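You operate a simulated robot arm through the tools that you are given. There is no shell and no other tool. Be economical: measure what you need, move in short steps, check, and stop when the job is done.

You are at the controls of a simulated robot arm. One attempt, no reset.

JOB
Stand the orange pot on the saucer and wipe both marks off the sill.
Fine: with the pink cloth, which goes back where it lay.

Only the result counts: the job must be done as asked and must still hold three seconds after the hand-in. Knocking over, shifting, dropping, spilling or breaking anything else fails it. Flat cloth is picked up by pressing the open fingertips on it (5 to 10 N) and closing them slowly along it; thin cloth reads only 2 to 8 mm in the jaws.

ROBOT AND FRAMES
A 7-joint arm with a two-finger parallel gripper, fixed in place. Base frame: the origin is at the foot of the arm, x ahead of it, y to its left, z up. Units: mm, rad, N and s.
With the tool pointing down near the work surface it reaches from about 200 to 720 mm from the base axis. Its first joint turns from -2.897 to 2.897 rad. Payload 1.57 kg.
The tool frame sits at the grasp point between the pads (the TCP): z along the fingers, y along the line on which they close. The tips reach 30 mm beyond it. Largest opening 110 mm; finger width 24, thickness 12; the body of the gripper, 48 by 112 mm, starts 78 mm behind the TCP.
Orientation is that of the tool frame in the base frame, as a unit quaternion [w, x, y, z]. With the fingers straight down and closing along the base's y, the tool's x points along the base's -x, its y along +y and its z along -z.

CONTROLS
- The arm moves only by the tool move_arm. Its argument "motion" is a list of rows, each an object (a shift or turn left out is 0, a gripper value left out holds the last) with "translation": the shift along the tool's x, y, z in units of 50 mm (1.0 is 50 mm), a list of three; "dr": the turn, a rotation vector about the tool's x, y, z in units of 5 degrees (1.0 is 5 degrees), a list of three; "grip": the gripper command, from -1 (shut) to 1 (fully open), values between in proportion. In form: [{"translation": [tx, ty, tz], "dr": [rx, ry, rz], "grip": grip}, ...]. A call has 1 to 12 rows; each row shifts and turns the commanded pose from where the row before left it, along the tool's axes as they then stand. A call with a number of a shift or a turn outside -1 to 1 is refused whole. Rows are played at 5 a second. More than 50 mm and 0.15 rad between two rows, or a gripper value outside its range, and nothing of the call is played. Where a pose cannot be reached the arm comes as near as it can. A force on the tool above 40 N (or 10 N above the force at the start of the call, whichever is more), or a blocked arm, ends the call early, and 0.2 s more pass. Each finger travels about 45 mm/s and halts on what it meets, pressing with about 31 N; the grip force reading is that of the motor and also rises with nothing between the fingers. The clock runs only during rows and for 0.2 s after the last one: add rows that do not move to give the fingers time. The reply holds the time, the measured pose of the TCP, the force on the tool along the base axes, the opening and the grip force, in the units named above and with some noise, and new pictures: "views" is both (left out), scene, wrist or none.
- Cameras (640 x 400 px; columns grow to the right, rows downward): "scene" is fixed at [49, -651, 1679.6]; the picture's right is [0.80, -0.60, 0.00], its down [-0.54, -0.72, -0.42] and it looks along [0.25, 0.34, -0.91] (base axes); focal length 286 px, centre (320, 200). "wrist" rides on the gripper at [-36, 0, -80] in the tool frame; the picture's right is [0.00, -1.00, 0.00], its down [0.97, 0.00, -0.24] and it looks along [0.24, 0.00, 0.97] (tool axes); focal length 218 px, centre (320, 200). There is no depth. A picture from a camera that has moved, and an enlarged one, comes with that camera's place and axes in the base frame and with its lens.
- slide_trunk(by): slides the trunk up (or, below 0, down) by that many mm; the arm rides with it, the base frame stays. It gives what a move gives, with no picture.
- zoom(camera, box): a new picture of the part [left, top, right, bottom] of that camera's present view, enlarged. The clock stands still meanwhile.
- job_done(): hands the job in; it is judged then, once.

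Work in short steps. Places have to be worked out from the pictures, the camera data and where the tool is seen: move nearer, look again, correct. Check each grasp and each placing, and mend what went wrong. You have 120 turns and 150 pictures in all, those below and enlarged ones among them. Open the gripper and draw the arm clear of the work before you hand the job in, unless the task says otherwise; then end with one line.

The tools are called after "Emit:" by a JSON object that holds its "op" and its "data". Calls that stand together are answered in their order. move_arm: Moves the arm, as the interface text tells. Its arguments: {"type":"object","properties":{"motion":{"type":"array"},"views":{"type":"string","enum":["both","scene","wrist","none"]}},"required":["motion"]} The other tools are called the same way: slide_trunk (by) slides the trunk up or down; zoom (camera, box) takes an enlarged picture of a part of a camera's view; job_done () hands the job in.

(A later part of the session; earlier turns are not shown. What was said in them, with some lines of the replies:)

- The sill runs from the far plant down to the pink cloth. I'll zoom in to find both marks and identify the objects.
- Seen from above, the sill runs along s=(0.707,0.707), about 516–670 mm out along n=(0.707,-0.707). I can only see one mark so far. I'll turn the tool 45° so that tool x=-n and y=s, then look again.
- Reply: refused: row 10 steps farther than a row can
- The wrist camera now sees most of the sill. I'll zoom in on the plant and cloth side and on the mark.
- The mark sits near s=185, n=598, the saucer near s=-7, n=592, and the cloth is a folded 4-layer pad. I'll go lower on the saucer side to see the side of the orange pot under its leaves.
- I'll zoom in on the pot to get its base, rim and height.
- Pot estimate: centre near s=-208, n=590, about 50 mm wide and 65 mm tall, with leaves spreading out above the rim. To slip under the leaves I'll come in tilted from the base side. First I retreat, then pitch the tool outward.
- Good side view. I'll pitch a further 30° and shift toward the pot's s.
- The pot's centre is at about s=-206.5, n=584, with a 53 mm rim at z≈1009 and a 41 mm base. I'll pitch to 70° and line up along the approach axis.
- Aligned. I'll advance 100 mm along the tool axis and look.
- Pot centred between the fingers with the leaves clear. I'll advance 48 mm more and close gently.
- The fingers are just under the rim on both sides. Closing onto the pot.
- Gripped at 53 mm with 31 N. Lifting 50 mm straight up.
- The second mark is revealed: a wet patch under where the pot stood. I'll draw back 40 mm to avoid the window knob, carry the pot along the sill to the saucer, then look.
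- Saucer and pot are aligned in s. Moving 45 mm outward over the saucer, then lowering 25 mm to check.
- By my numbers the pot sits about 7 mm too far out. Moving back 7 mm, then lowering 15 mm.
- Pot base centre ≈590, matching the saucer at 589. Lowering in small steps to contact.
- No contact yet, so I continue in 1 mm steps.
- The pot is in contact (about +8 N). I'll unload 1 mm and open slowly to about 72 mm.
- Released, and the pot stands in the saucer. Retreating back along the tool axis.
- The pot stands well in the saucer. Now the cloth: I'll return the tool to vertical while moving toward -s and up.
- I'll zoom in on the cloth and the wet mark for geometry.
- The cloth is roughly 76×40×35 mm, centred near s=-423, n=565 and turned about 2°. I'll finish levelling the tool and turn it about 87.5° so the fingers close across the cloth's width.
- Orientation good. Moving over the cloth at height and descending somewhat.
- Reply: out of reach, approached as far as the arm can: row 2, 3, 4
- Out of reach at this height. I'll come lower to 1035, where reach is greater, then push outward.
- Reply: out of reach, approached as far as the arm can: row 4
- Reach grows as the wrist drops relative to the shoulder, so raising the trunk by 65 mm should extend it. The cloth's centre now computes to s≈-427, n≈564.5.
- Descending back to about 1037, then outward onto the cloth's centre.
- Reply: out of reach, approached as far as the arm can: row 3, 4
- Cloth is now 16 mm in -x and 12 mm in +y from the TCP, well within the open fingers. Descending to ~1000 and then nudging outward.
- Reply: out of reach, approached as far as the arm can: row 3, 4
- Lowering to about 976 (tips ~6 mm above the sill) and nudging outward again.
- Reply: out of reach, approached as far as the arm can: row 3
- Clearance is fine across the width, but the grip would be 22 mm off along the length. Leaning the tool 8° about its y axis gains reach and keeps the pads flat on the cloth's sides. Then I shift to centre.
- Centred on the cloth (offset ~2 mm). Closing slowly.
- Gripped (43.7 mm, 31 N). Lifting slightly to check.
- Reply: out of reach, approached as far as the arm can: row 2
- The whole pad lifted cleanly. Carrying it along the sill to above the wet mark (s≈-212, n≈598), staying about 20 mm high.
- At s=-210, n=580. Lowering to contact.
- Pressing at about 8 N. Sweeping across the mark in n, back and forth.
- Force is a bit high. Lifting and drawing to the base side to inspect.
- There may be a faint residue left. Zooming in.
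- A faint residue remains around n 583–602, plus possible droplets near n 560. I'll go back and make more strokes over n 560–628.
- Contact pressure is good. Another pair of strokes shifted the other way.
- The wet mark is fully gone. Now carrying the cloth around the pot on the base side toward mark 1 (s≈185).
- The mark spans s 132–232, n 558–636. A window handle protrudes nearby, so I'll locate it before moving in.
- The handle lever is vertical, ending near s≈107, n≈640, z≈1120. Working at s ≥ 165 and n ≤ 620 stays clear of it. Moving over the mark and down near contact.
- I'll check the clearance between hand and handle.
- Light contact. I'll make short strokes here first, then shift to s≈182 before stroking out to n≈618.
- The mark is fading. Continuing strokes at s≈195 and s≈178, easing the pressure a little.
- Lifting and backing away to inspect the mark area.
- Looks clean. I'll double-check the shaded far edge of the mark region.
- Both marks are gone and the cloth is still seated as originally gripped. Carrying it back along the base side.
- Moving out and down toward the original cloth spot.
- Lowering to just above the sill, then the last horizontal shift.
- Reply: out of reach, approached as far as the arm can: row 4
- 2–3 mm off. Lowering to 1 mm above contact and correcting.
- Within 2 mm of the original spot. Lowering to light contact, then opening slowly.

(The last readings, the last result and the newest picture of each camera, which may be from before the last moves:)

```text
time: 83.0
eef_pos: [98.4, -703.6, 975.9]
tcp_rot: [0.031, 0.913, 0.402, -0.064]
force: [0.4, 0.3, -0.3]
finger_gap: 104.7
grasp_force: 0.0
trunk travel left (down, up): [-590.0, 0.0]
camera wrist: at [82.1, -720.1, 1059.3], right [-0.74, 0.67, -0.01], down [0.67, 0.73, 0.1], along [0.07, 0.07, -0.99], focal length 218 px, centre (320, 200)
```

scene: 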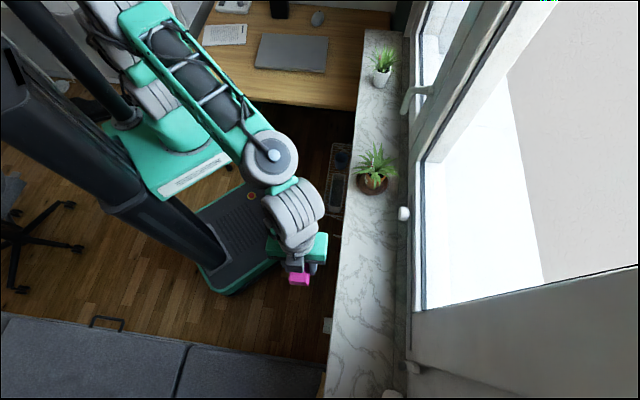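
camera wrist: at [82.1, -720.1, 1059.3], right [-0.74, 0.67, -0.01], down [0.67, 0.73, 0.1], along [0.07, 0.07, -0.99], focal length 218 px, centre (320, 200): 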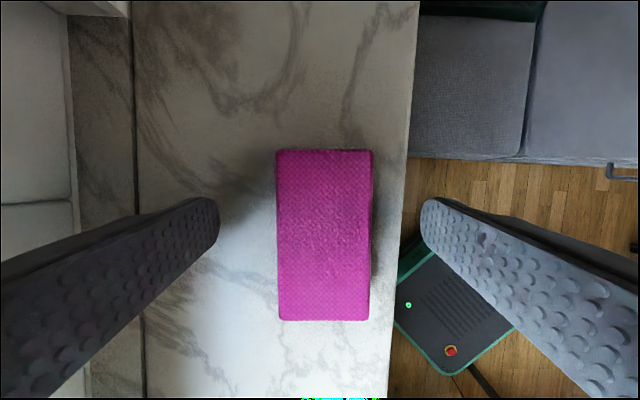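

The cloth is back and flat, matching its original distance to the sill edge. Withdrawing upward and then toward the base.

Emit:
{"op": "move_arm", "data": {"motion": [{"translation": [0.15, 0, -0.42]}, {"translation": [0.15, 0, -0.42]}, {"translation": [0.15, 0, -0.42]}, {"translation": [0.2, 0, -0.42]}, {"translation": [0.4, -0.6, -0.4]}, {"translation": [0.4, -0.8, 0]}, {"translation": [0.4, -0.8, 0]}, {"translation": [0.4, -0.8, 0]}, {}]}}

Emit:
{"op": "zoom", "data": {"camera": "scene", "box": [320, 300, 400, 400]}}

Emit:
{"op": "zoom", "data": {"camera": "scene", "box": [330, 100, 420, 270]}}

```text
time: 85.0
eef_pos: [81.6, -546.6, 1115.0]
tcp_rot: [0.021, 0.913, 0.403, -0.063]
force: [0.0, -1.1, -0.3]
finger_gap: 104.6
grasp_force: 0.0
out of reach, approached as far as the arm can: row 6, 7, 8
trunk travel left (down, up): [-590.0, 0.0]
camera wrist: at [66.4, -565.9, 1199.1], right [-0.74, 0.68, 0.01], down [0.67, 0.73, 0.11], along [0.07, 0.09, -0.99], focal length 218 px, centre (320, 200)
```

scene: 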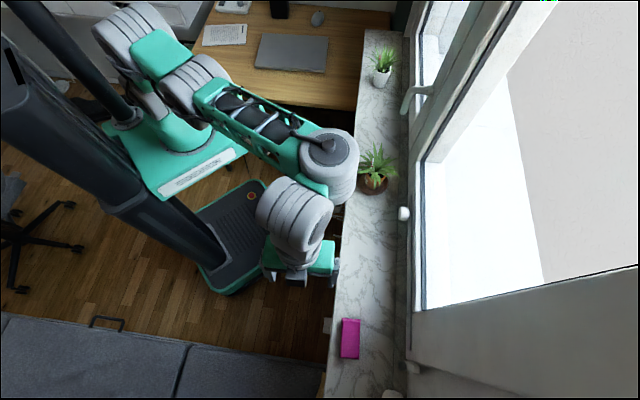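
wrist: 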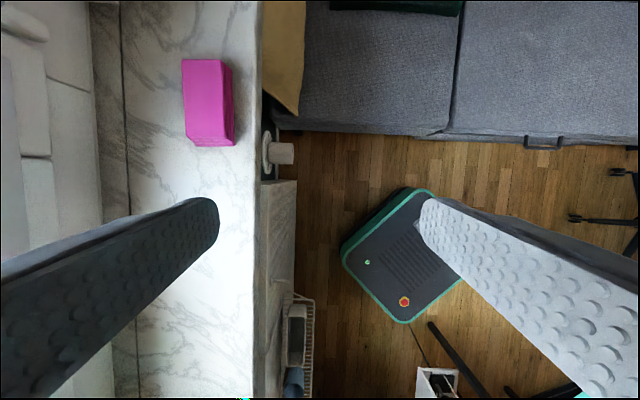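

```text
4.00 times, centred on (360, 350) of scene
camera zoom: at [49.0, -651.0, 1679.6], right [0.8, -0.6, 0.0], down [-0.54, -0.72, -0.42], along [0.25, 0.34, -0.91], focal length 1142 px, centre (160, -400)
```

zoom: 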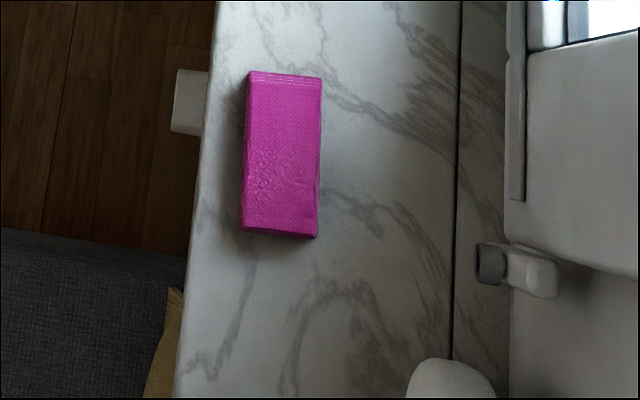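

```text
2.35 times, centred on (375, 185) of scene
camera zoom: at [49.0, -651.0, 1679.6], right [0.8, -0.6, 0.0], down [-0.54, -0.72, -0.42], along [0.25, 0.34, -0.91], focal length 672 px, centre (191, 235)
```

zoom: 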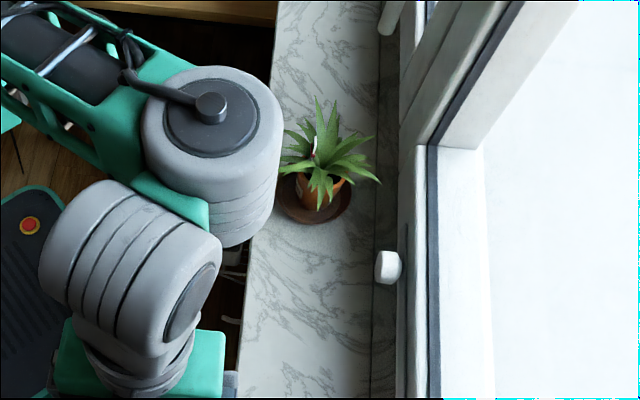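

The cloth lies exactly as before, the pot stands on the saucer, and both marks are gone. Opening fully and letting it settle with one last check.

Emit:
{"op": "move_arm", "data": {"motion": [{"grip": 1, "translation": [0, -0.2, -0.2]}, {}, {}], "views": "scene"}}

```text
time: 85.8
eef_pos: [75.3, -539.0, 1125.7]
tcp_rot: [0.03, 0.913, 0.402, -0.064]
force: [-0.4, -0.3, -0.3]
finger_gap: 110.3
grasp_force: 0.0
trunk travel left (down, up): [-590.0, 0.0]
```

scene: 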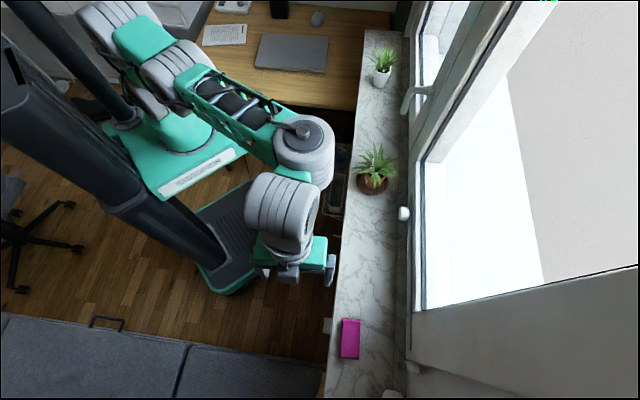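

All in place with the arm clear, so I'm handing in.

Emit:
{"op": "job_done", "data": {}}

```text
The job is handed in.
```

The orange pot is standing on the saucer, both marks are wiped off the sill, and the pink cloth is back where it lay, within about 2 mm; the job is handed in.
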